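You operate a simulated robot arm through the tools that you are given. There is no shell and no other tool.

The job below is to be done with a simulated robot arm. You get a single attempt, and the scene is never put back.

JOB
Put things in order on the plinth top. At the end: the purple sleeve stands where the clear sample cup stood; the orange bung is in the grey silo tub; the clear sample cup stands where the yellow element stood; the yellow element stands on top of the white plate; the blue seam roller stands on top of the green block; whatever was shut is shut again. Leave all else as you found it, and nothing knocked over.
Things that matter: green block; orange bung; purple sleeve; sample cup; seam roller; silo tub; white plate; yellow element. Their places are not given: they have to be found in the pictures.

The check looks at the end state, three seconds after you hand in, the way a careful person would. Anything else that was tipped, shoved, dropped, spilled or broken makes it a failure.

ROBOT AND FRAMES
A 7-joint arm with a two-finger parallel gripper, fixed in place. Base frame: the origin is at the foot of the arm, x ahead of it, y to its left, z up; the work surface is at about z = 76. Readings come in cm, degrees, newtons and seconds.
With the tool pointing down near the work surface it reaches from about 20 to 68 cm from the base axis. Its first joint turns from -66.0 to 66.0 degrees. Payload 2.4 kg.
The tool frame sits at the grasp point between the pads (the TCP): z along the fingers, y along the line on which they close. The tips reach 3 cm beyond it. Largest opening 9.4 cm; finger width 2.8, thickness 1; the body of the gripper, 5 by 9.6 cm, starts 5.5 cm behind the TCP.
Orientation is that of the tool frame in the base frame, as a unit quaternion [w, x, y, z]. With the fingers straight down and closing along the base's y, the tool's x points along the base's -x, its y along +y and its z along -z.

CONTROLS
- The arm moves only by the tool jog_arm. Its argument "increments" is one flat list of numbers, 7 for each row, row after row: the shift along the base's x, y, z in units of 40 mm (1.0 is 40 mm), then the turn, a rotation vector about the base's x, y, z in units of 6 degrees (1.0 is 6 degrees), then the closure in counts, from 0 (fully open) to 255 (shut). In form: [x, y, z, ax, ay, az, fingers, x, y, z, ax, ay, az, fingers, ...]. A call has 1 to 20 rows; each row shifts and turns the commanded pose from where the row before left it. A call with a number of a shift or a turn outside -1 to 1 is refused whole. Each row takes 0.2 s and may step no farther than 5 cm and 8.6 degrees from the row before; otherwise, or with a gripper value out of range, the whole call is refused. A pose out of reach is approached as far as the arm can. The call stops where the force on the tool passes 40 N (or 10 N more than at its start, if that is more) or the arm is blocked; 0.2 s more then pass. The fingers move at their own pace (about 15.3 cm/s each) and stop on an object; they squeeze with about 30 N. The grip force told is the motor's: it shows also when the fingers shut on nothing. Time passes only in rows, and 0.2 s behind the last, so rows that do not move let the fingers close. The reply holds the time, the measured pose of the TCP, the force on the tool along the base axes, the opening and the grip force, in the units named above and with some noise, with the torque about the TCP (base axes, N m) and any sound that the robot's microphone picked up.
- Cameras (640 x 400 px; columns grow to the right, rows downward): "scene" is fixed at [4.05, 46.79, 143.93]; the picture's right is [-0.67, -0.74, 0.00], its down [-0.47, 0.42, -0.78] and it looks along [0.58, -0.52, -0.62] (base axes); focal length 365 px, centre (320, 200). "wrist" rides on the gripper at [7.6, 1.4, -10.2] in the tool frame; the picture's right is [-0.18, 0.98, 0.00], its down [-0.75, -0.14, -0.64] and it looks along [-0.63, -0.12, 0.77] (tool axes); focal length 243 px, centre (320, 200).
- camera(camera): a new picture of that camera. No time passes.
- pixel_to_xyz(camera, pixels): there is no depth. For up to 12 entries [column, row, z] of the newest picture of that camera ("zoom" is the newest enlarged one), the place [x, y] in the base frame at which the ray of that pixel passes the height z, good to about 0.2 cm, but the place of the scene camera against the robot may be out by one fixed shift of up to 1.8 cm in any direction. No time passes.
- zoom(camera, box): a new picture of the part [left, top, right, bottom] of that camera's present view, enlarged. No time passes.
- sign_off(): hands the job in; it is judged then, once.

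Leave the gripper open and the arm clear of the work at the hand-in unless told otherwise.

The tools are called after "Call:" as a command line: name --argument value ..., lists and objects as JSON in quotes. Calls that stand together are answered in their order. jog_arm: Moves the arm, as the interface text tells. Its arguments: {"type":"object","properties":{"increments":{"type":"array"}},"required":["increments"]} The other tools are called the same way: camera (camera) takes a picture; pixel_to_xyz (camera, pixels) gives the place at which the rays of pixels pass given heights; zoom (camera, box) takes an enlarged picture of a part of a camera's view; sign_off () hands the job in.

At the start:

```text
clock: 0.0
eef_pos: [28.63, -19.3, 112.38]
ee_rot: [0.0, 0.0, 1.0, 0.0]
wrist_force: [-0.1, 0.0, 0.1]
wrist_torque: [-0.01, 0.02, -0.02]
finger_gap: 9.4
finger_force: 0.0
```

scene: 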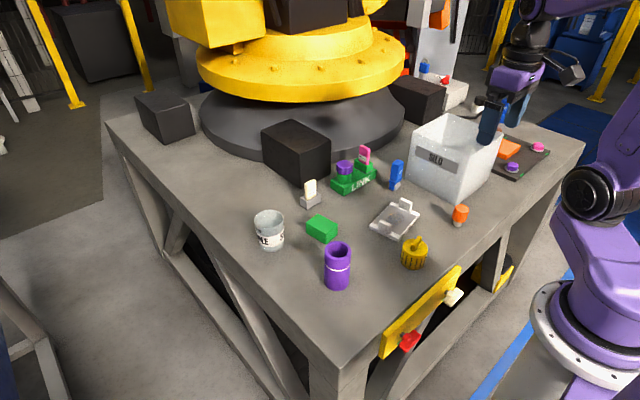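
wrist: 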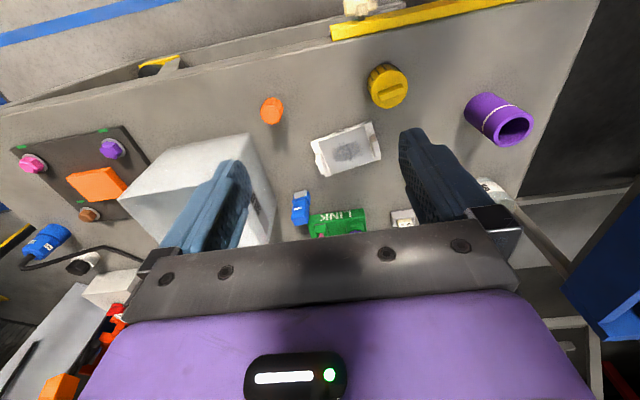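

I see the scene from two cameras: a cup near (270,230), a green block near (321,228), a purple sleeve near (337,265), a white plate near (395,218), a yellow element near (413,253), an orange bung near (460,214), a grey/white tub marked "SILO" near (452,155), and a blue roller near (397,175). I'll enlarge these areas to see details.

Call:
zoom --camera "scene" --box '[230, 130, 390, 300]'

Call:
zoom --camera "scene" --box '[360, 100, 560, 290]'

Call:
zoom --camera "wrist" --box '[220, 40, 560, 260]'

Call:
zoom --camera "wrist" --box '[0, 80, 300, 300]'

```text
2.35 times, centred on (310, 215) of scene
```

zoom: 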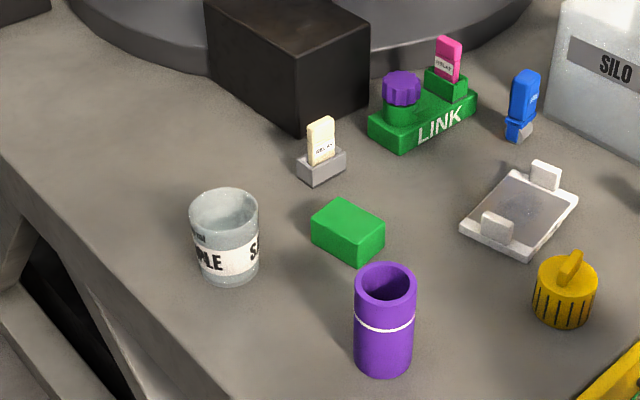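

```text
2.11 times, centred on (460, 195) of scene
```

zoom: 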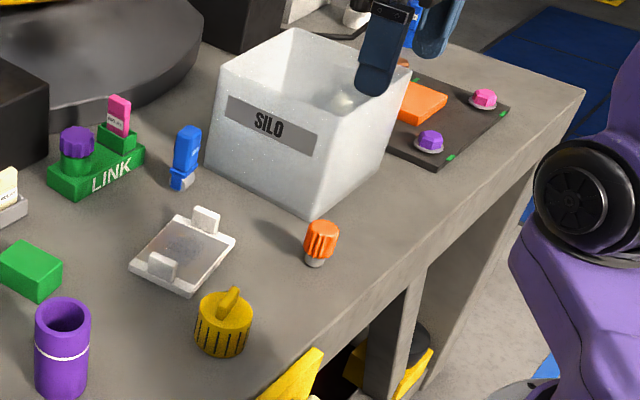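

```text
1.82 times, centred on (390, 150) of wrist
```

zoom: 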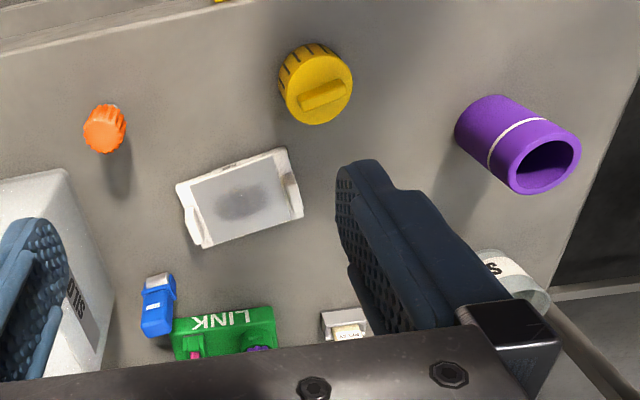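

```text
1.82 times, centred on (150, 190) of wrist
```

zoom: 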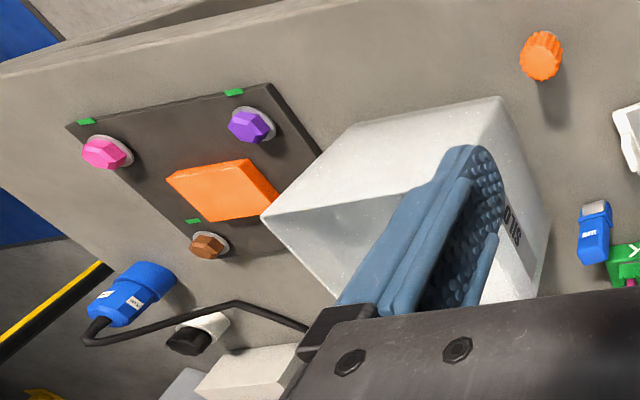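

The tub seems open-topped, with perhaps something pale inside. I'll enlarge more closely on the tub and the plate, the cup and the roller to see shapes and any lid.

Call:
zoom --camera "scene" --box '[400, 95, 520, 215]'

Call:
zoom --camera "scene" --box '[360, 180, 480, 280]'

Call:
zoom --camera "scene" --box '[240, 195, 360, 295]'

Call:
zoom --camera "scene" --box '[290, 130, 420, 220]'

Call:
zoom --camera "wrist" --box '[100, 100, 300, 250]'

```text
3.33 times, centred on (460, 155) of scene
```

zoom: 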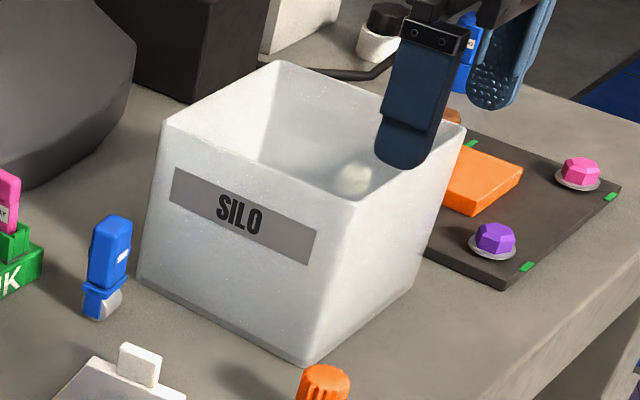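

```text
4.00 times, centred on (420, 230) of scene
```

zoom: 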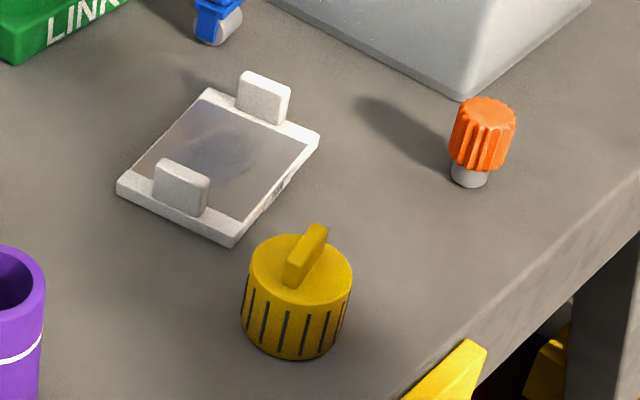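

```text
4.00 times, centred on (300, 245) of scene
```

zoom: 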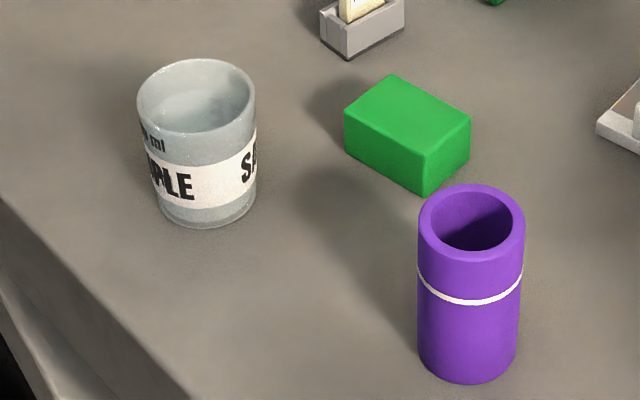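

```text
4.44 times, centred on (355, 175) of scene
```

zoom: 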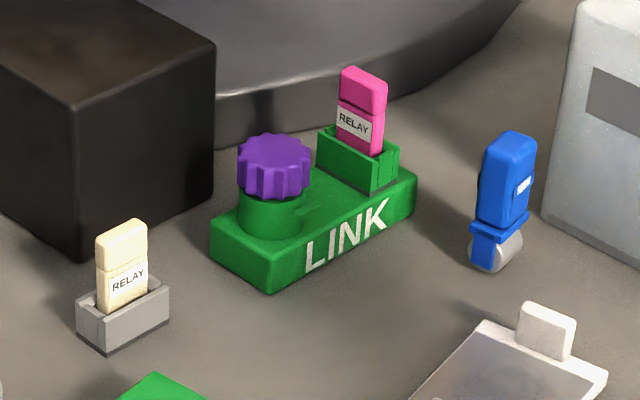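

```text
2.67 times, centred on (200, 175) of wrist
```

zoom: 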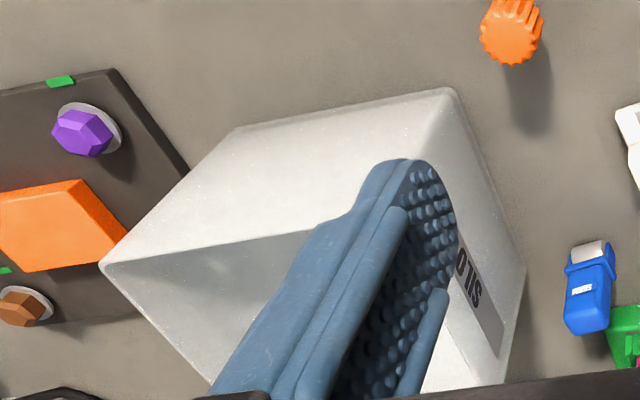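

The tub is open on top; inside it sits something pale that must stay. I'll now read places of the base edges in the scene view and in the wrist view, to find heights, sizes and the fixed shift of the scene camera.

Call:
pixel_to_xyz --camera "scene" --pixels '[[337, 290, 76], [270, 250, 76], [413, 269, 76], [321, 243, 76], [459, 226, 76], [392, 190, 76], [389, 208, 76], [418, 290, 76], [476, 220, 76], [433, 197, 76], [402, 242, 76], [434, 218, 76]]'

Call:
pixel_to_xyz --camera "wrist" --pixels '[[480, 97, 76], [498, 180, 76], [375, 67, 76], [311, 140, 76], [372, 122, 76], [382, 155, 76], [325, 173, 76], [242, 134, 76], [272, 110, 76], [388, 87, 76], [300, 195, 76], [0, 118, 76]]'

```text
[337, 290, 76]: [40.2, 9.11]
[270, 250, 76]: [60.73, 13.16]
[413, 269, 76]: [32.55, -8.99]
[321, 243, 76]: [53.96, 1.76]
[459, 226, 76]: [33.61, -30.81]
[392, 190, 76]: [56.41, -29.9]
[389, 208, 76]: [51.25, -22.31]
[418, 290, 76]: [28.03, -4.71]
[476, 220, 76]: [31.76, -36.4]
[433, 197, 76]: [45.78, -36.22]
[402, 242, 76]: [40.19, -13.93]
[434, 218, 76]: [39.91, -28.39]
```

```text
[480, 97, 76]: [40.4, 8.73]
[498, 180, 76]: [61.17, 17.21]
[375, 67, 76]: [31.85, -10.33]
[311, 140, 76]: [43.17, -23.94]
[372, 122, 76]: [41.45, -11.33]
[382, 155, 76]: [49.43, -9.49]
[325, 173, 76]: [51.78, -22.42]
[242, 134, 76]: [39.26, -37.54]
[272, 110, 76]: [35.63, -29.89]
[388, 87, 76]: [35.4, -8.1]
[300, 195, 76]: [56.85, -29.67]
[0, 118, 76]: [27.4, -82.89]
```

From both views: sleeve near (40, 9), cup near (61, 15), element near (33, -9), plate around (46, -17), bung near (34, -30), roller near (56, -30), block near (54, 2), tub around (46, -45). The wrist camera agrees roughly with the scene one. Next I move the arm, kept high at z = 112, over towards (33, -44) to look inside the tub.

Call:
jog_arm --increments '[0.157, -0.88, 0, 0, 0, 0, 0, 0.157, -0.88, 0, 0, 0, 0, 0, 0.157, -0.88, 0, 0, 0, 0, 0, 0.157, -0.88, 0, 0, 0, 0, 0, 0.157, -0.88, 0, 0, 0, 0, 0, 0.157, -0.88, 0, 0, 0, 0, 0, 0.157, -0.88, 0, 0, 0, 0, 0, 0, 0, 0, 0, 0, 0, 0]'

Call:
camera --camera "wrist"

Call:
camera --camera "scene"

```text
clock: 1.8
eef_pos: [32.9, -44.16, 112.59]
ee_rot: [0.0, 0.0, 1.0, 0.0]
wrist_force: [-0.1, 0.4, 0.0]
wrist_torque: [0.01, 0.02, -0.01]
finger_gap: 9.39
finger_force: 0.0
```

```text
taken
```

wrist: 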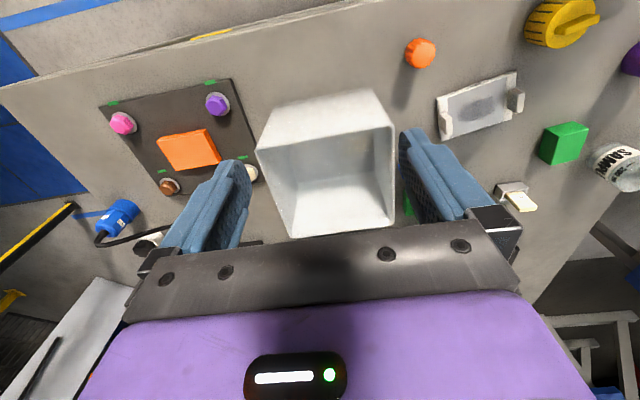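

```text
taken
```

scene: 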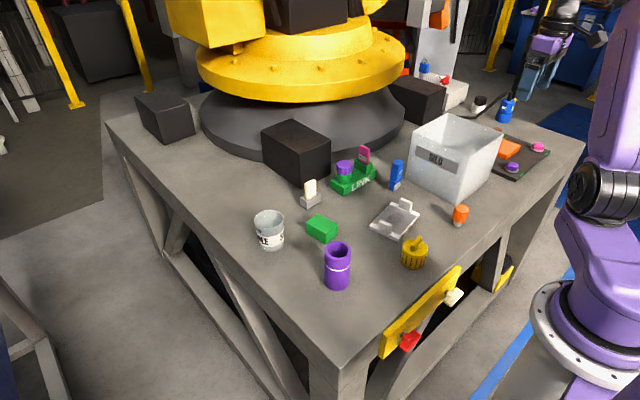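

The tub is empty and open; the pale thing was a knob on the panel seen through the frosted wall. I'll enlarge the tub in the wrist view to get its rim and inside floor.

Call:
zoom --camera "wrist" --box '[240, 70, 420, 250]'

Call:
zoom --camera "scene" --box '[400, 95, 520, 215]'

Call:
pixel_to_xyz --camera "wrist" --pixels '[[256, 148, 90], [370, 89, 90], [394, 125, 90], [272, 105, 90], [292, 238, 90], [396, 227, 90], [300, 183, 76.5], [376, 170, 76.5]]'

```text
2.22 times, centred on (330, 160) of wrist
```

zoom: 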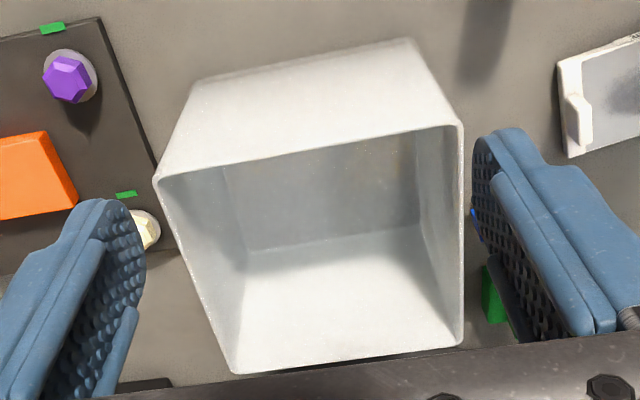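

```text
3.33 times, centred on (460, 155) of scene
```

zoom: 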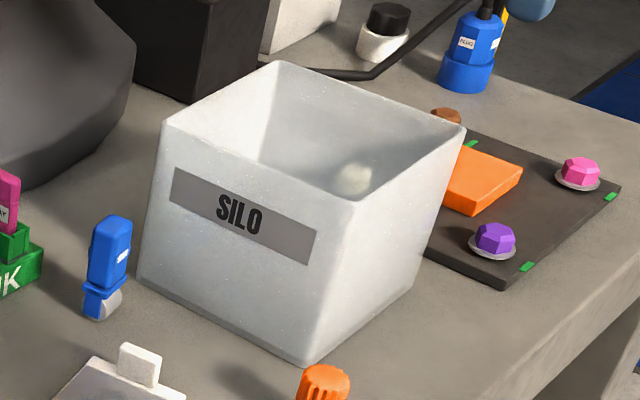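

```text
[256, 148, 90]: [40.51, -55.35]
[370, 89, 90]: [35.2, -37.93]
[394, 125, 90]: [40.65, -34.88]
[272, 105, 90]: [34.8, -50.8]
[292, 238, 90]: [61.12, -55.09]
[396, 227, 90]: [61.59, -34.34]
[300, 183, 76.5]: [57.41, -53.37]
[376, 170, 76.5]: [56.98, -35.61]
```

I'll query the tub's rim and base corners at several heights to find its height and position.

Call:
pixel_to_xyz --camera "wrist" --pixels '[[274.6, 106.8, 76], [370.5, 87, 76], [258, 150, 86], [393, 126, 86], [394, 226, 86], [292, 238, 86], [258, 150, 88], [393, 126, 88], [394, 226, 88], [292, 238, 88]]'

Call:
pixel_to_xyz --camera "scene" --pixels '[[455.5, 204.5, 76], [406, 179, 76], [413, 133, 88], [466, 156, 88], [503, 133, 88], [446.5, 114, 88], [413, 133, 90], [466, 156, 90], [503, 133, 90], [446.5, 114, 90]]'

```text
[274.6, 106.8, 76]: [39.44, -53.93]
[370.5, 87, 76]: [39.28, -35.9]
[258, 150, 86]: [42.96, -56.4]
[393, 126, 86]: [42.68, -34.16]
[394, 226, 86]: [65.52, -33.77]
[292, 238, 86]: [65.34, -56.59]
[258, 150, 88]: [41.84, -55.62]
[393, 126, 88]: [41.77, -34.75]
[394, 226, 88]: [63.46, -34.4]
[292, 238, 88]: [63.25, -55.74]
```

```text
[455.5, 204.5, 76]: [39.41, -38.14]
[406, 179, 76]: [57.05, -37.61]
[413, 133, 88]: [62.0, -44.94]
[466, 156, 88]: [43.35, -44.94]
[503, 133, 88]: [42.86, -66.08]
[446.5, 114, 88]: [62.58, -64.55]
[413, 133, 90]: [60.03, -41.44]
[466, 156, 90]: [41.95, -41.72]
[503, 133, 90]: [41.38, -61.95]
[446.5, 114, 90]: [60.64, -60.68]
```

The tub stands about x 39.5–58, y -54–-36, roughly 16 cm tall (rim near z = 92). Next I move over the plate/element area at (30, -12, 106) for an accurate wrist look.

Call:
jog_arm --increments '[-0.08, 0.894, -0.183, 0, 0, 0, 0, -0.08, 0.894, -0.183, 0, 0, 0, 0, -0.08, 0.894, -0.183, 0, 0, 0, 0, -0.08, 0.894, -0.183, 0, 0, 0, 0, -0.08, 0.894, -0.183, 0, 0, 0, 0, -0.08, 0.894, -0.183, 0, 0, 0, 0, -0.08, 0.894, -0.183, 0, 0, 0, 0, -0.08, 0.894, -0.183, 0, 0, 0, 0, -0.08, 0.894, -0.183, 0, 0, 0, 0, 0, 0, 0, 0, 0, 0, 0]'

Call:
camera --camera "wrist"

```text
clock: 4.0
eef_pos: [30.19, -11.78, 105.91]
ee_rot: [0.0, 0.0, 1.0, 0.0]
wrist_force: [-0.6, -0.7, 0.7]
wrist_torque: [0.0, 0.01, 0.02]
finger_gap: 9.41
finger_force: 0.0
```

```text
taken
```

wrist: 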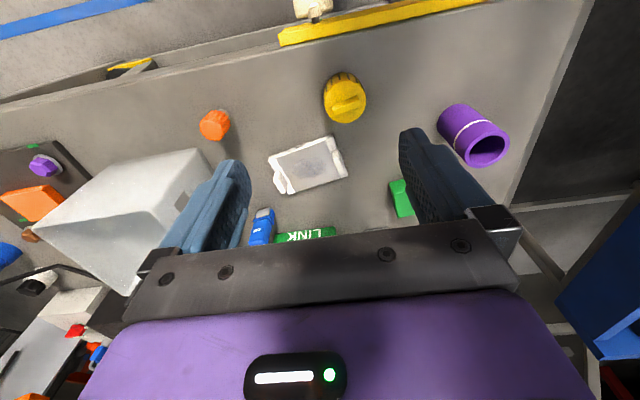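

I see the element at (345,98), the plate at (308,164), the bung at (214,125) and the sleeve at (473,135). I'll enlarge element + plate.

Call:
zoom --camera "wrist" --box '[250, 60, 400, 210]'

Call:
zoom --camera "scene" --box '[360, 190, 450, 280]'

```text
2.67 times, centred on (325, 135) of wrist
```

zoom: 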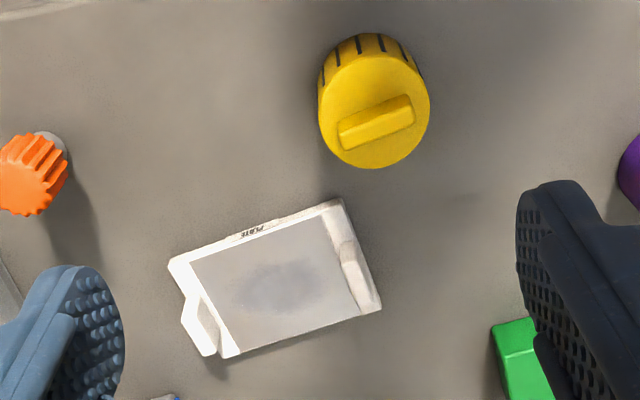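

```text
4.44 times, centred on (405, 235) of scene
```

zoom: 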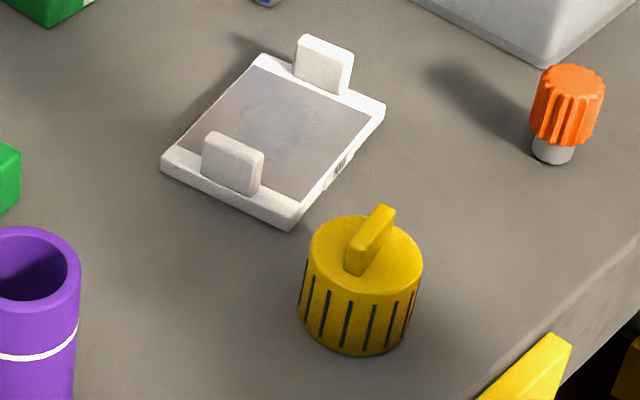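

I'll query the element's top edges at plausible heights, base near-edge, and the plate's corners and tabs.

Call:
pixel_to_xyz --camera "zoom" --pixels '[[358, 355, 76], [300, 305, 76], [413, 318, 76], [309, 255, 80], [422, 258, 80], [362, 297, 80], [365, 216, 80], [161, 170, 76], [290, 229, 76], [383, 110, 76.5], [258, 53, 77], [233, 194, 77]]'

Call:
pixel_to_xyz --camera "wrist" --pixels '[[344.5, 72.5, 76], [321.3, 101.3, 80], [366.2, 100.5, 80], [345.2, 123, 80], [346, 81, 80], [345.5, 101, 80], [267.9, 159.2, 77], [331.1, 134.2, 77], [347.5, 176.5, 77], [290.5, 192, 77]]'

```text
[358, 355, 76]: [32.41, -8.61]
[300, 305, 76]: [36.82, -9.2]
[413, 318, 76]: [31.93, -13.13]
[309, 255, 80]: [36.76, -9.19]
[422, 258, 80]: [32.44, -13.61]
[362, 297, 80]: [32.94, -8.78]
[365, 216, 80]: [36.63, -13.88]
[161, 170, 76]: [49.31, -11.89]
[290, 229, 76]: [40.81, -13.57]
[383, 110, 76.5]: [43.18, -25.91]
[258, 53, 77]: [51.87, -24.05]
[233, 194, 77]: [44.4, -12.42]
```

```text
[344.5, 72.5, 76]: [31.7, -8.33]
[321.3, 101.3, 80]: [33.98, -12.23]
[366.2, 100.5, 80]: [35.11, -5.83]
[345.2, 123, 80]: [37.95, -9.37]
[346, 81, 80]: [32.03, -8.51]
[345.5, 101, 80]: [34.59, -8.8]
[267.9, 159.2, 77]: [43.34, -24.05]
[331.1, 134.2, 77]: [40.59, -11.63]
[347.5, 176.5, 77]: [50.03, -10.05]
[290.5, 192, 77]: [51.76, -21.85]
```

The element's centre comes out near (34.6, -9.05), about 6.1 cm wide and 4–5 cm tall; the plate's centre near (46.4, -16.9), 12.5 x 8.8 cm, turned by about 11.5°. The scene camera reads about 2 cm low in y. Next I move to (44, 12, 106) to look at the cup, the sleeve and the block.

Call:
jog_arm --increments '[0.493, 0.85, 0, 0, 0, 0, 0, 0.493, 0.85, 0, 0, 0, 0, 0, 0.493, 0.85, 0, 0, 0, 0, 0, 0.493, 0.85, 0, 0, 0, 0, 0, 0.493, 0.85, 0, 0, 0, 0, 0, 0.493, 0.85, 0, 0, 0, 0, 0, 0.493, 0.85, 0, 0, 0, 0, 0, 0, 0, 0, 0, 0, 0, 0]'

Call:
camera --camera "wrist"

Call:
zoom --camera "wrist" --box '[220, 40, 420, 240]'

```text
clock: 5.8
eef_pos: [43.97, 11.98, 105.89]
ee_rot: [0.0, 0.0, 1.0, 0.0]
wrist_force: [0.9, -0.3, -0.2]
wrist_torque: [-0.01, 0.01, 0.01]
finger_gap: 9.39
finger_force: 0.2
```

```text
taken
```

wrist: 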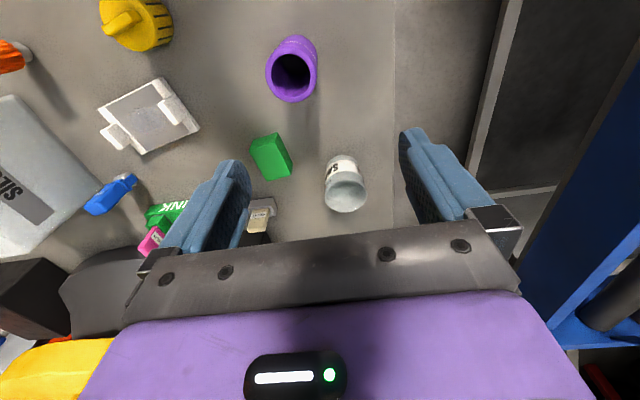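

```text
2.00 times, centred on (320, 140) of wrist
```

zoom: 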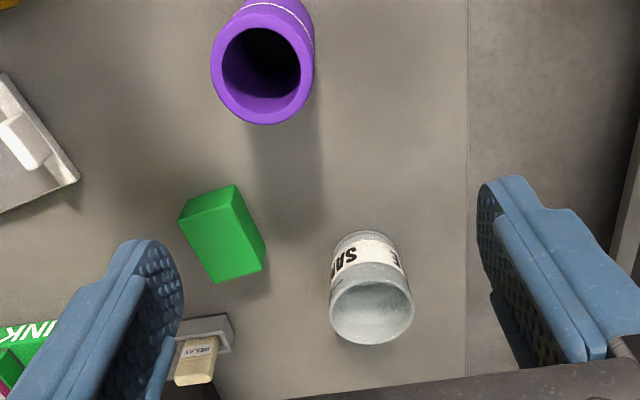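

I see the sleeve at (292,70), the block at (271,157) and the cup at (345,185). I'll enlarge each for edge readings.

Call:
zoom --camera "wrist" --box '[300, 140, 390, 230]'

Call:
pixel_to_xyz --camera "zoom" --pixels '[[320, 200, 76], [0, 0, 76], [639, 399, 76]]'

Call:
zoom --camera "wrist" --box '[245, 25, 345, 115]'

Call:
zoom --camera "wrist" --box '[235, 120, 305, 190]'

```text
4.44 times, centred on (345, 185) of wrist
```

zoom: 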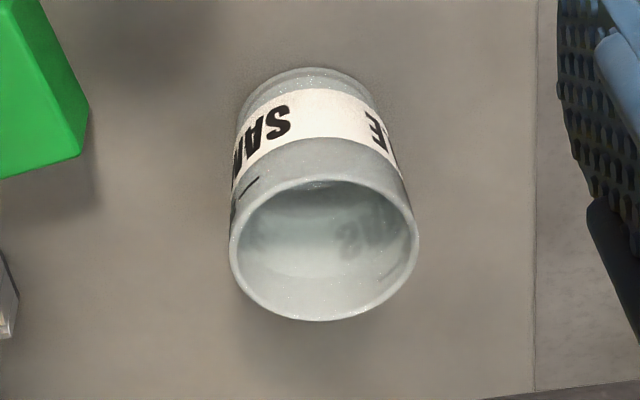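

```text
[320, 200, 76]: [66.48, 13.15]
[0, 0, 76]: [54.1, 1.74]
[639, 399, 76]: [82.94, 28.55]
```

```text
4.44 times, centred on (295, 70) of wrist
```

zoom: 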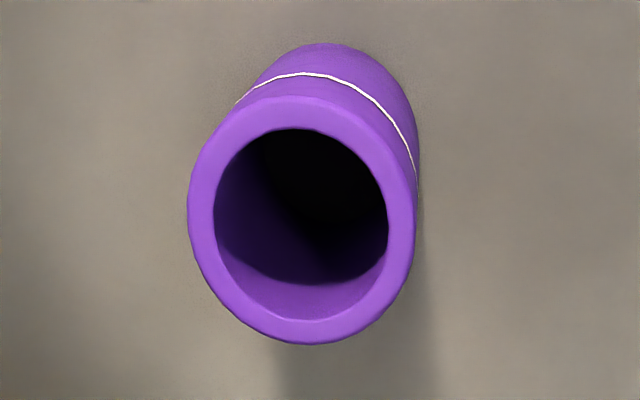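

```text
5.71 times, centred on (270, 155) of wrist
```

zoom: 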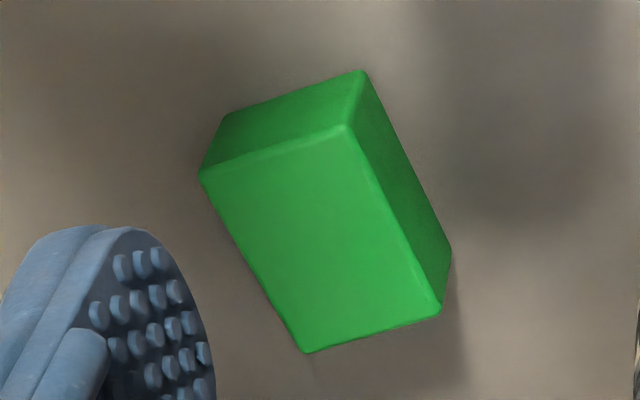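

I'll query the read edges: cup rim and base, sleeve rim and base, block top and base corners.

Call:
pixel_to_xyz --camera "wrist" --pixels '[[342.7, 155.0, 76], [326.5, 167, 76], [359.2, 164.7, 76], [324.7, 195.1, 84], [367.1, 194, 84], [345.5, 179.8, 84], [346.1, 212.25, 84], [324.7, 195.1, 86], [367.1, 194, 86], [345.5, 179.8, 86], [346.1, 212.25, 86]]'

Call:
pixel_to_xyz --camera "wrist" --pixels '[[265.3, 74.5, 86], [316.6, 67.75, 86], [288.2, 46.4, 86], [293.2, 102.7, 86], [265.3, 74.5, 88], [316.6, 67.75, 88], [288.2, 46.4, 88], [293.2, 102.7, 88], [296.8, 34.6, 76]]'

Call:
pixel_to_xyz --camera "wrist" --pixels '[[249, 150.6, 79], [275.3, 141.9, 79], [291, 174.8, 79], [267.4, 181.6, 79], [249, 150.6, 80], [275.3, 141.9, 80], [291, 174.8, 80], [267.4, 181.6, 80], [253.4, 139.8, 76], [277.4, 132.6, 76], [292.9, 162.9, 76]]'

```text
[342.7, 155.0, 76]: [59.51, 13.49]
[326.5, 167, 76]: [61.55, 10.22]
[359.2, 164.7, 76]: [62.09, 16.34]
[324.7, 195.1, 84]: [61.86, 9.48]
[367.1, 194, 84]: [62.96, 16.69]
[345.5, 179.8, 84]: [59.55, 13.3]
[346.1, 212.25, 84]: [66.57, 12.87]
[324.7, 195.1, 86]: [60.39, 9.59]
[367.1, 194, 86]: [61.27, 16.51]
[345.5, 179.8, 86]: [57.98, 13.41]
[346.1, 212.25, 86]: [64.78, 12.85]
```

```text
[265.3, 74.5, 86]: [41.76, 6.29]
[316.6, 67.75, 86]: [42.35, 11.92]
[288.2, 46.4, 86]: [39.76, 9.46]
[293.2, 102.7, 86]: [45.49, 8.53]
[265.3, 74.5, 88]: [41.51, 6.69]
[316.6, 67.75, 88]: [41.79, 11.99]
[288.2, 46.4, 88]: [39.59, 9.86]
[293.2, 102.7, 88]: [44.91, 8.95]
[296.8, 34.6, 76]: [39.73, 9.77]
```

```text
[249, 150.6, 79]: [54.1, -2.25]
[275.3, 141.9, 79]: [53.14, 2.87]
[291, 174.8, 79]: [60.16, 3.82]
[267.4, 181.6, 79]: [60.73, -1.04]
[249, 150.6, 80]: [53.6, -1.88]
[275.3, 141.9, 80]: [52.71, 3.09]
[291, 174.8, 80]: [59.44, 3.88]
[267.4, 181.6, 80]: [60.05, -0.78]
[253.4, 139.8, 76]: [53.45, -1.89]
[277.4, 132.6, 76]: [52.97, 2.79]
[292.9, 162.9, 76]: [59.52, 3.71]
```

Results: sleeve centre ≈ (42.4, 9.15), 5.6 wide, ~9.5 tall. Cup centre ≈ (62.6, 13.15), ~7 wide, ~8.5 tall. Block centre ≈ (56.45, 1.1), ~6.6 x 4.8, top at z ≈ 80, turned ~8°. Now I move to (44, -26, 106) to look at the roller and the bung.

Call:
jog_arm --increments '[0, -0.95, 0, 0, 0, 0, 0, 0, -0.95, 0, 0, 0, 0, 0, 0, -0.95, 0, 0, 0, 0, 0, 0, -0.95, 0, 0, 0, 0, 0, 0, -0.95, 0, 0, 0, 0, 0, 0, -0.95, 0, 0, 0, 0, 0, 0, -0.95, 0, 0, 0, 0, 0, 0, -0.95, 0, 0, 0, 0, 0, 0, -0.95, 0, 0, 0, 0, 0, 0, -0.95, 0, 0, 0, 0, 0, 0, 0, 0, 0, 0, 0, 0]'

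Call:
camera --camera "wrist"

Call:
zoom --camera "wrist" --box '[240, 60, 420, 240]'

```text
clock: 8.2
eef_pos: [43.79, -26.05, 106.02]
ee_rot: [0.0, 0.0, 1.0, 0.0]
wrist_force: [-0.1, 0.2, -0.2]
wrist_torque: [0.02, 0.02, -0.01]
finger_gap: 9.41
finger_force: 0.1
```

```text
taken
```

wrist: 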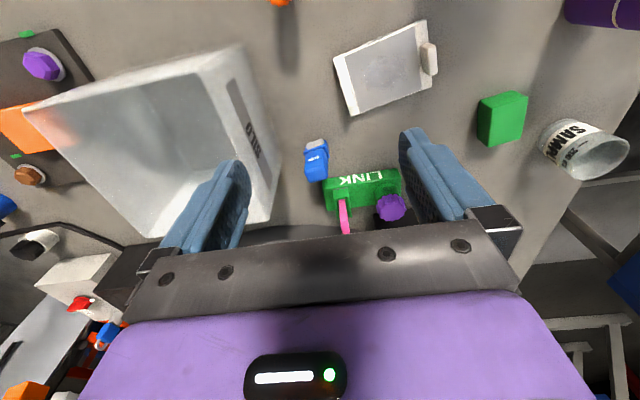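

```text
2.22 times, centred on (330, 150) of wrist
```

zoom: 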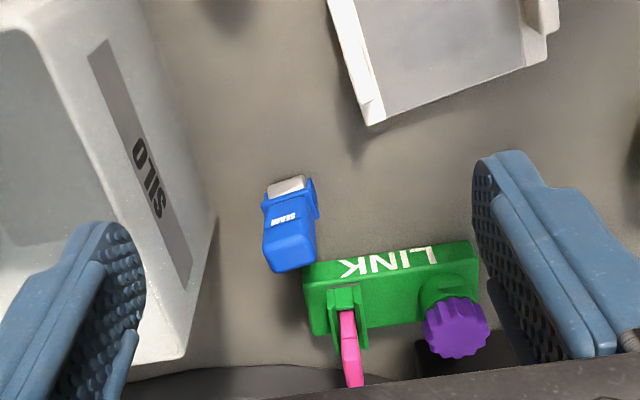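

I see the roller at (316,160), close to the LINK block at (360,190) and to the tub. I'll enlarge the roller in both cameras.

Call:
zoom --camera "wrist" --box '[280, 120, 360, 200]'

Call:
zoom --camera "scene" --box '[365, 145, 435, 205]'

Call:
pixel_to_xyz --camera "zoom" --pixels '[[320, 200, 76]]'

```text
5.00 times, centred on (320, 160) of wrist
```

zoom: 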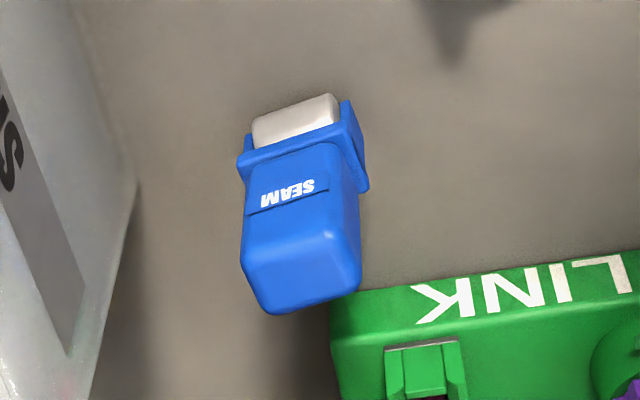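

```text
6.67 times, centred on (400, 175) of scene
```

zoom: 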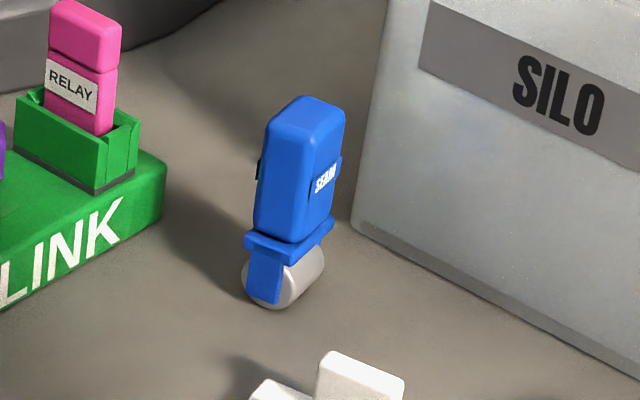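

```text
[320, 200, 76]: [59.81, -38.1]
```

I'll enlarge the roller further in the wrist view to tell the handle's top from its front.

Call:
zoom --camera "wrist" --box '[300, 130, 340, 190]'

Call:
pixel_to_xyz --camera "wrist" --pixels '[[314, 140, 76], [304, 175, 84], [332, 172, 84], [328, 218, 84], [304, 175, 82], [332, 172, 82], [305, 150, 77], [330, 150, 77], [322, 218, 79], [322, 218, 80]]'

```text
6.67 times, centred on (320, 160) of wrist
```

zoom: 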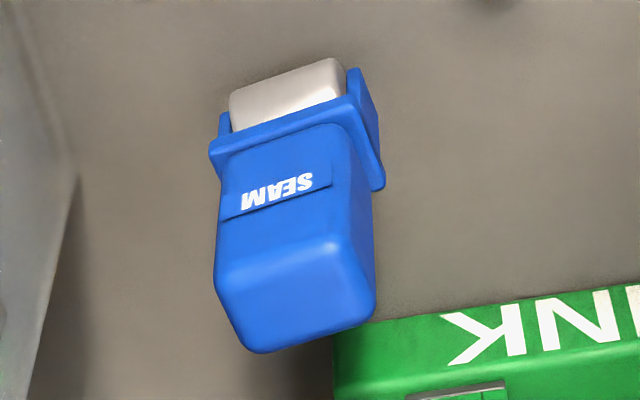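

```text
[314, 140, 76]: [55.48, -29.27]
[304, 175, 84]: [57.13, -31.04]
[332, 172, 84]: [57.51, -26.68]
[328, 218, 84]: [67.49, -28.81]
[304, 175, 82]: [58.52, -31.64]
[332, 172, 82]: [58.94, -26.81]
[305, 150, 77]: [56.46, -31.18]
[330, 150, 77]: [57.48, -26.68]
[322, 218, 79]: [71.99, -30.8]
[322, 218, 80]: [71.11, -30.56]
```

I'll query the handle's four top corners and the flange corners at several heights.

Call:
pixel_to_xyz --camera "wrist" --pixels '[[304.6, 172.4, 84], [323.0, 166.4, 84], [328.2, 176.5, 84], [311.3, 182.8, 84], [304.6, 172.4, 85], [323.0, 166.4, 85], [328.2, 176.5, 85], [311.3, 182.8, 85], [303.5, 152.5, 79], [324, 144.5, 79], [329.3, 158, 79], [313, 141, 77]]'

Call:
pixel_to_xyz --camera "scene" --pixels '[[391.5, 191.2, 76], [395, 190, 76], [388, 189, 76], [395.8, 166.5, 84], [391, 164, 84], [403.5, 163.5, 84], [398, 159.5, 84]]'

```text
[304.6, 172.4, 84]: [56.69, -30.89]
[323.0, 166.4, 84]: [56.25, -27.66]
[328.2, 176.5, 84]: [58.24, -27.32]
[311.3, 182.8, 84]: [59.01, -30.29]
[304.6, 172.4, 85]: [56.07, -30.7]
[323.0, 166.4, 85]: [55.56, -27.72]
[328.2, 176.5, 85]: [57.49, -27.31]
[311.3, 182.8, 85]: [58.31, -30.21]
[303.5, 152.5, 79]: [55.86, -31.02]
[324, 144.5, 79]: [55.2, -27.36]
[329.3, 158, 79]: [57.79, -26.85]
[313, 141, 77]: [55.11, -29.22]
```

```text
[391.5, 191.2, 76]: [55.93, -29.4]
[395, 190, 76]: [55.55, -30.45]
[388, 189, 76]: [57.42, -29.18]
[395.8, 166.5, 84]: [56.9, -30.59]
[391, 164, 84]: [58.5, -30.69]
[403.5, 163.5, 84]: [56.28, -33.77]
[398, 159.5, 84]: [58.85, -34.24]
```

The roller comes out at (56.85, -28.95), top z ≈ 85, handle about 3.1 x 2.1 cm, turned ~10°; both cameras agree. Next I look at the bung from (25, -28, 104).

Call:
pixel_to_xyz --camera "wrist" --pixels '[[322.3, 181, 79], [322.3, 181, 80], [326, 193, 78], [274, 140, 76], [236, 45, 92], [261, 205, 76]]'

Call:
jog_arm --increments '[-0.94, -0.1, -0.1, 0, 0, 0, 0, -0.94, -0.1, -0.1, 0, 0, 0, 0, -0.94, -0.1, -0.1, 0, 0, 0, 0, -0.94, -0.1, -0.1, 0, 0, 0, 0, -0.94, -0.1, -0.1, 0, 0, 0, 0, 0, 0, 0, 0, 0, 0, 0]'

Call:
camera --camera "wrist"

Call:
zoom --camera "wrist" --box '[230, 60, 410, 200]'

```text
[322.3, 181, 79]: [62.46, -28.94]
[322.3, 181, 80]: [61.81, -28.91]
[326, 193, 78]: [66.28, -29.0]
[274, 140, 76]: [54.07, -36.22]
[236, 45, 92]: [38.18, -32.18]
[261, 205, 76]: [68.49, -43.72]
```

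```text
clock: 9.6
eef_pos: [25.24, -28.0, 103.85]
ee_rot: [0.0, 0.0, 1.0, -0.001]
wrist_force: [0.2, 1.0, 0.6]
wrist_torque: [0.02, 0.04, -0.01]
finger_gap: 9.39
finger_force: 0.1
```

```text
taken
```

wrist: 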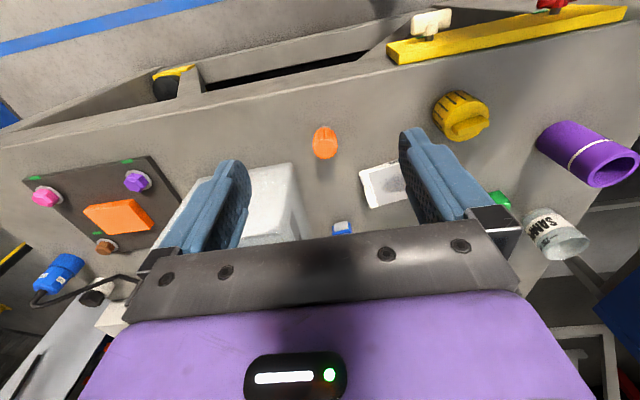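

```text
2.86 times, centred on (320, 130) of wrist
```

zoom: 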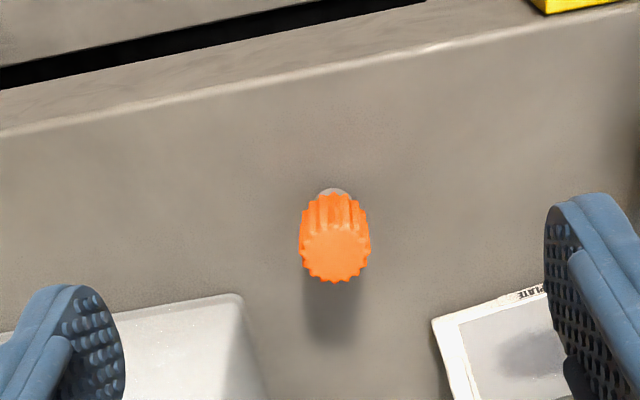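

I see the bung's head at about (325,144), stem just showing at (324,126). I'll query its edges.

Call:
pixel_to_xyz --camera "wrist" --pixels '[[324.5, 125.5, 76], [313.7, 145.7, 80], [337.8, 145.0, 80], [325.6, 159, 80], [325.6, 137.7, 80], [313.7, 145.7, 81], [337.8, 145.0, 81], [325.6, 159, 81], [325.6, 137.7, 81], [325.6, 159, 82], [325.6, 137.7, 82]]'

Call:
zoom --camera "scene" --box '[435, 190, 485, 240]'

Call:
pixel_to_xyz --camera "scene" --pixels '[[459, 227.5, 76], [460, 205, 81], [453, 209, 81], [468, 209, 81]]'

```text
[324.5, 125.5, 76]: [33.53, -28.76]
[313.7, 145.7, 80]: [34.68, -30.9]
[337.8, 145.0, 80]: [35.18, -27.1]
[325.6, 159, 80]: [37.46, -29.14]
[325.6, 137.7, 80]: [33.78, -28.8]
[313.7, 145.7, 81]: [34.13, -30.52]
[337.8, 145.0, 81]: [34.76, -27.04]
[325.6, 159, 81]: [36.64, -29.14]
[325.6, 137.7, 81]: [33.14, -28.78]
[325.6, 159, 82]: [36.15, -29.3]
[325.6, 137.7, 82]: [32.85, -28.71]
```

```text
8.00 times, centred on (460, 215) of scene
```

zoom: 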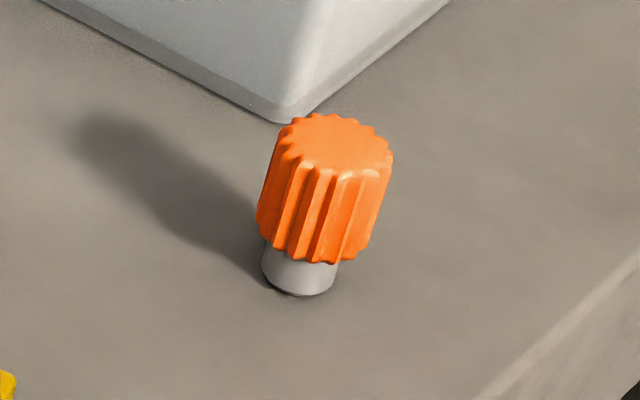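

```text
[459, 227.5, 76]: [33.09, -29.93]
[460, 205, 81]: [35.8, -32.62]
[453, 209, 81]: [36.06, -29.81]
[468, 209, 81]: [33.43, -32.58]
```

The bung's centre is near (34.75, -28.9), top z ≈ 81, head ~3.8 cm wide. It goes first. I move over it at height and lower to about z = 88, then check the alignment (the grasp point lies at pixel (320,188) of the wrist view).

Call:
jog_arm --increments '[0.8, -0.07, 0, 0, 0, 0, 0, 0.8, -0.07, 0, 0, 0, 0, 0, 0.8, -0.07, 0, 0, 0, 0, 0, 0, 0, -0.99, 0, 0, 0, 0, 0, 0, -0.99, 0, 0, 0, 0, 0, 0, -0.99, 0, 0, 0, 0, 0, 0, -0.99, 0, 0, 0, 0, 0, 0, 0, 0, 0, 0, 0]'

Call:
camera --camera "wrist"

Call:
camera --camera "scene"

```text
clock: 11.4
eef_pos: [34.77, -28.83, 87.88]
ee_rot: [0.0, 0.0, 1.0, 0.0]
wrist_force: [-0.5, 0.7, 0.0]
wrist_torque: [-0.02, -0.01, -0.02]
finger_gap: 9.39
finger_force: 0.0
```

```text
taken
```

wrist: 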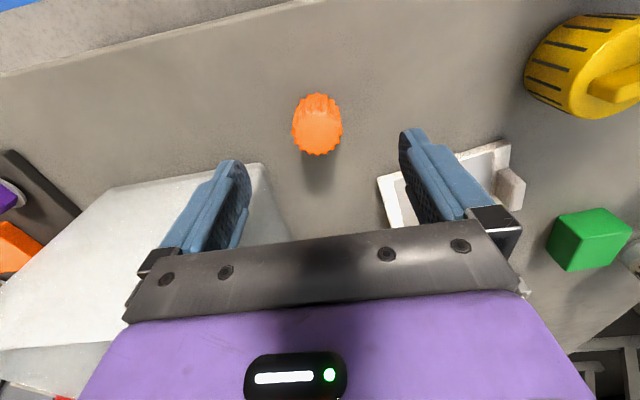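

```text
taken
```

scene: 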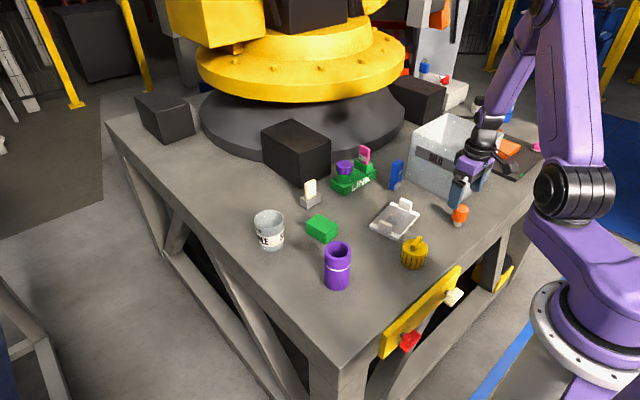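

The bung is now at about (317,125), between the fingers in the y sense. I'll enlarge and query its head again at this closer range.

Call:
zoom --camera "wrist" --box '[270, 80, 370, 180]'

Call:
pixel_to_xyz --camera "wrist" --pixels '[[292, 128, 81], [343, 126, 81], [318, 156, 81], [317, 110, 81], [317, 133, 81], [320, 188, 87.88]]'

```text
4.00 times, centred on (320, 130) of wrist
```

zoom: 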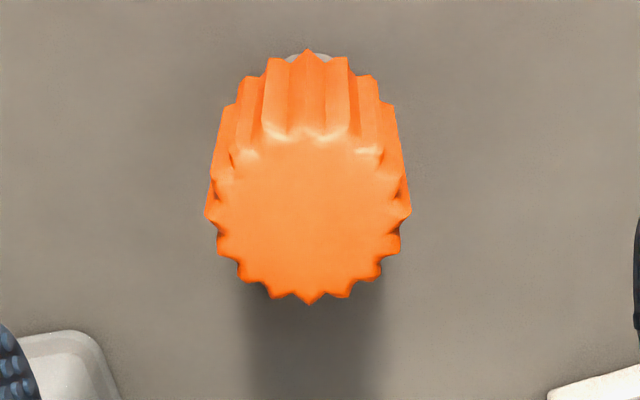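

```text
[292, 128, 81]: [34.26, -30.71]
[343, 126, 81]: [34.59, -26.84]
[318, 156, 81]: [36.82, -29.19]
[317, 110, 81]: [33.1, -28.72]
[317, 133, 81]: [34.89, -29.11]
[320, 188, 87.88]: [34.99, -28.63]
```

The readings confirm the bung at about (34.95, -28.85). I lower to z ≈ 79.5 with the fingers open, then close.

Call:
jog_arm --increments '[0.05, 0, -0.8, 0, 0, 0, 0, 0, 0, -0.8, 0, 0, 0, 0, 0, 0, -0.5, 0, 0, 0, 0, 0, 0, 0, 0, 0, 0, 0]'

Call:
camera --camera "wrist"

```text
clock: 12.4
eef_pos: [35.03, -28.86, 79.53]
ee_rot: [0.0, 0.0, 1.0, 0.0]
wrist_force: [0.4, -0.7, 0.2]
wrist_torque: [0.03, 0.0, 0.03]
finger_gap: 9.43
finger_force: 0.1
```

```text
taken
```

wrist: 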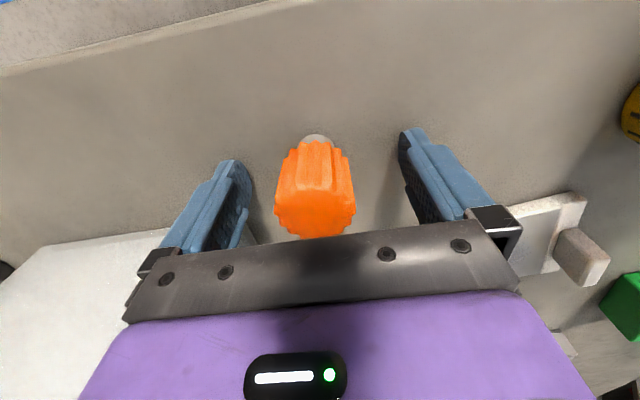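

The bung sits centred between the fingers. I close the fingers and wait.

Call:
jog_arm --increments '[0, 0, 0, 0, 0, 0, 255, 0, 0, 0, 0, 0, 0, 255, 0, 0, 0, 0, 0, 0, 255]'

```text
clock: 13.2
eef_pos: [34.89, -28.93, 79.49]
ee_rot: [0.0, 0.0, 1.0, 0.0]
wrist_force: [0.7, 0.4, -0.7]
wrist_torque: [-0.02, 0.0, -0.02]
finger_gap: 3.74
finger_force: 29.8
```

Gripped (3.74 cm, 29.8 N). I lift straight up to z ≈ 102, then move over the tub's middle near (47.7, -44.2) while turning the tool by -42° so the camera side faces the base.

Call:
jog_arm --increments '[0, 0, 0.5, 0, 0, 0, 255, 0, 0, 0.94, 0, 0, 0, 255, 0, 0, 0.94, 0, 0, 0, 255, 0, 0, 0.94, 0, 0, 0, 255, 0, 0, 0.94, 0, 0, 0, 255, 0, 0, 0.94, 0, 0, 0, 255, 0, 0, 0.5, 0, 0, 0, 255, 0.457, -0.546, 0, 0, 0, -1, 255, 0.457, -0.546, 0, 0, 0, -1, 255, 0.457, -0.546, 0, 0, 0, -1, 255, 0.457, -0.546, 0, 0, 0, -1, 255, 0.457, -0.546, 0, 0, 0, -1, 255, 0.457, -0.546, 0, 0, 0, -1, 255, 0.457, -0.546, 0, 0, 0, -1, 255, 0, 0, 0, 0, 0, 0, 255]'

Call:
camera --camera "wrist"

Call:
camera --camera "scene"

```text
clock: 16.4
eef_pos: [47.76, -44.08, 102.51]
ee_rot: [0.0, 0.359, 0.933, 0.0]
wrist_force: [-0.8, 0.0, -1.0]
wrist_torque: [-0.01, -0.03, -0.01]
finger_gap: 3.73
finger_force: 30.4
```

```text
taken
```

wrist: 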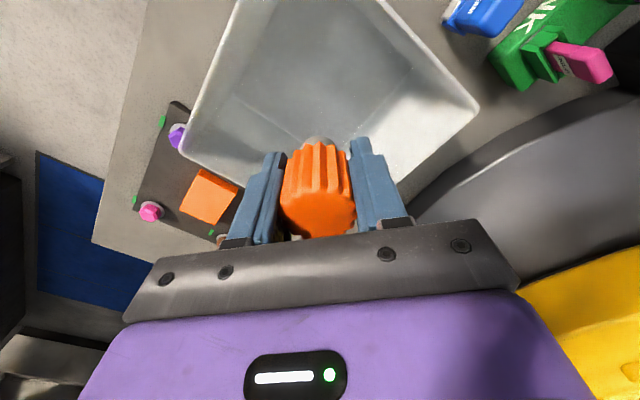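

```text
taken
```

scene: 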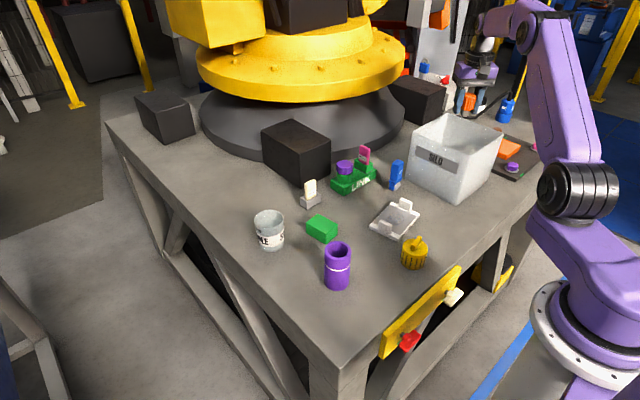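

The bung hangs over the tub. I'll check the tub's rim corners at (180,150) and (478,108) against the tool position before lowering.

Call:
pixel_to_xyz --camera "wrist" --pixels '[[181, 150, 92], [478, 108, 92], [181, 150, 90], [478, 108, 90], [320, 143, 76.5], [320, 188, 102.5], [413, 100, 76.5], [225, 97, 76.5]]'

Call:
zoom --camera "wrist" --box '[160, 0, 500, 220]'

```text
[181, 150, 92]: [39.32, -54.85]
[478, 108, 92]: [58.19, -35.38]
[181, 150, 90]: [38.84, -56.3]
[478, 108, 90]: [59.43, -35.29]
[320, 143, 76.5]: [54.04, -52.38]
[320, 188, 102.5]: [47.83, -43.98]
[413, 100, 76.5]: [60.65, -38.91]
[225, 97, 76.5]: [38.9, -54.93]
```

```text
1.82 times, centred on (330, 110) of wrist
```

zoom: 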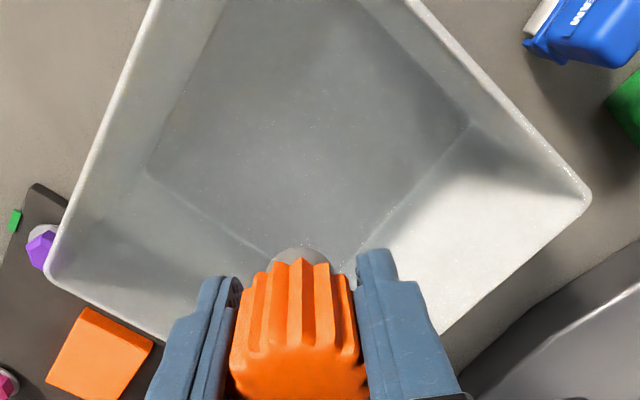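

The rim runs x 39.3–58.2, y -54.9–-35.4, so its centre is (48.75, -45.1); the tool at (47.75, -44.1) is well inside. I lower to z ≈ 84.

Call:
jog_arm --increments '[0, 0, -0.92, 0, 0, 0, 255, 0, 0, -0.92, 0, 0, 0, 255, 0, 0, -0.92, 0, 0, 0, 255, 0, 0, -0.92, 0, 0, 0, 255, 0, 0, -0.9, 0, 0, 0, 255, 0, 0, 0, 0, 0, 0, 255]'

Call:
camera --camera "scene"

Call:
camera --camera "wrist"

```text
clock: 17.8
eef_pos: [47.7, -44.02, 84.15]
ee_rot: [0.0, 0.359, 0.933, 0.0]
wrist_force: [0.0, 0.4, -0.3]
wrist_torque: [0.0, -0.02, 0.02]
finger_gap: 3.7
finger_force: 30.0
```

```text
taken
```

scene: 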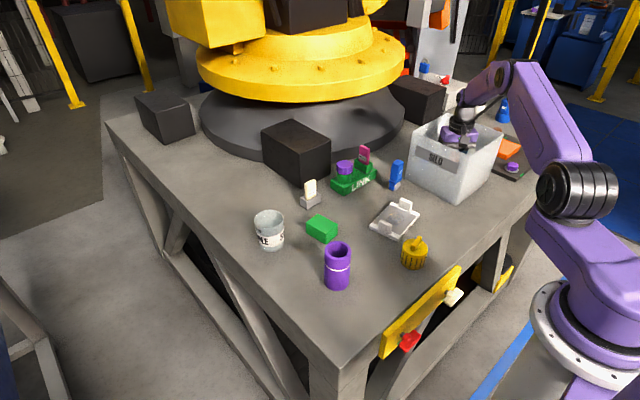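

```text
taken
```

wrist: 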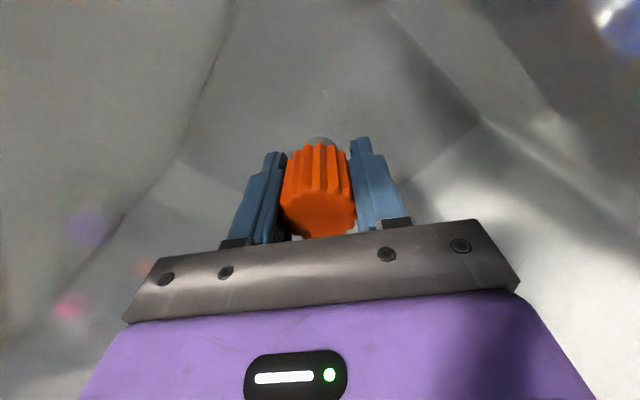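

Inside without contact. I lower further in small steps, watching the force.

Call:
jog_arm --increments '[0, 0, -0.35, 0, 0, 0, 255, 0, 0, -0.3, 0, 0, 0, 255, 0, 0, -0.1, 0, 0, 0, 255, 0, 0, 0, 0, 0, 0, 255]'

```text
clock: 18.8
eef_pos: [47.68, -44.12, 81.14]
ee_rot: [0.0, 0.358, 0.934, 0.0]
wrist_force: [-0.2, -0.5, -0.5]
wrist_torque: [0.0, -0.01, 0.0]
finger_gap: 3.7
finger_force: 29.7
```

No contact yet at z ≈ 81.1 (bung bottom about 77.6). Down a little more in 2 mm steps.

Call:
jog_arm --increments '[0, 0, -0.05, 0, 0, 0, 255, 0, 0, -0.05, 0, 0, 0, 255, 0, 0, -0.05, 0, 0, 0, 255, 0, 0, 0, 0, 0, 0, 255]'

```text
clock: 19.8
eef_pos: [47.74, -44.16, 80.59]
ee_rot: [0.0, 0.358, 0.934, 0.001]
wrist_force: [-0.2, -0.7, -0.7]
wrist_torque: [-0.02, -0.02, 0.02]
finger_gap: 3.73
finger_force: 30.3
```

Call:
jog_arm --increments '[0, 0, -0.04, 0, 0, 0, 255, 0, 0, -0.03, 0, 0, 0, 255, 0, 0, 0, 0, 0, 0, 255]'

```text
clock: 20.6
eef_pos: [47.71, -44.13, 80.29]
ee_rot: [0.0, 0.359, 0.934, 0.0]
wrist_force: [-0.7, 0.0, -0.6]
wrist_torque: [0.02, 0.02, -0.02]
finger_gap: 3.73
finger_force: 30.2
```

Still free at z ≈ 80.3. Two more steps of about 1.2 mm.

Call:
jog_arm --increments '[0, 0, -0.03, 0, 0, 0, 255, 0, 0, -0.03, 0, 0, 0, 255, 0, 0, 0, 0, 0, 0, 255]'

```text
clock: 21.4
eef_pos: [47.73, -43.99, 80.03]
ee_rot: [0.001, 0.358, 0.934, 0.0]
wrist_force: [-0.6, -0.8, -0.1]
wrist_torque: [0.02, -0.06, -0.01]
finger_gap: 3.7
finger_force: 30.3
```

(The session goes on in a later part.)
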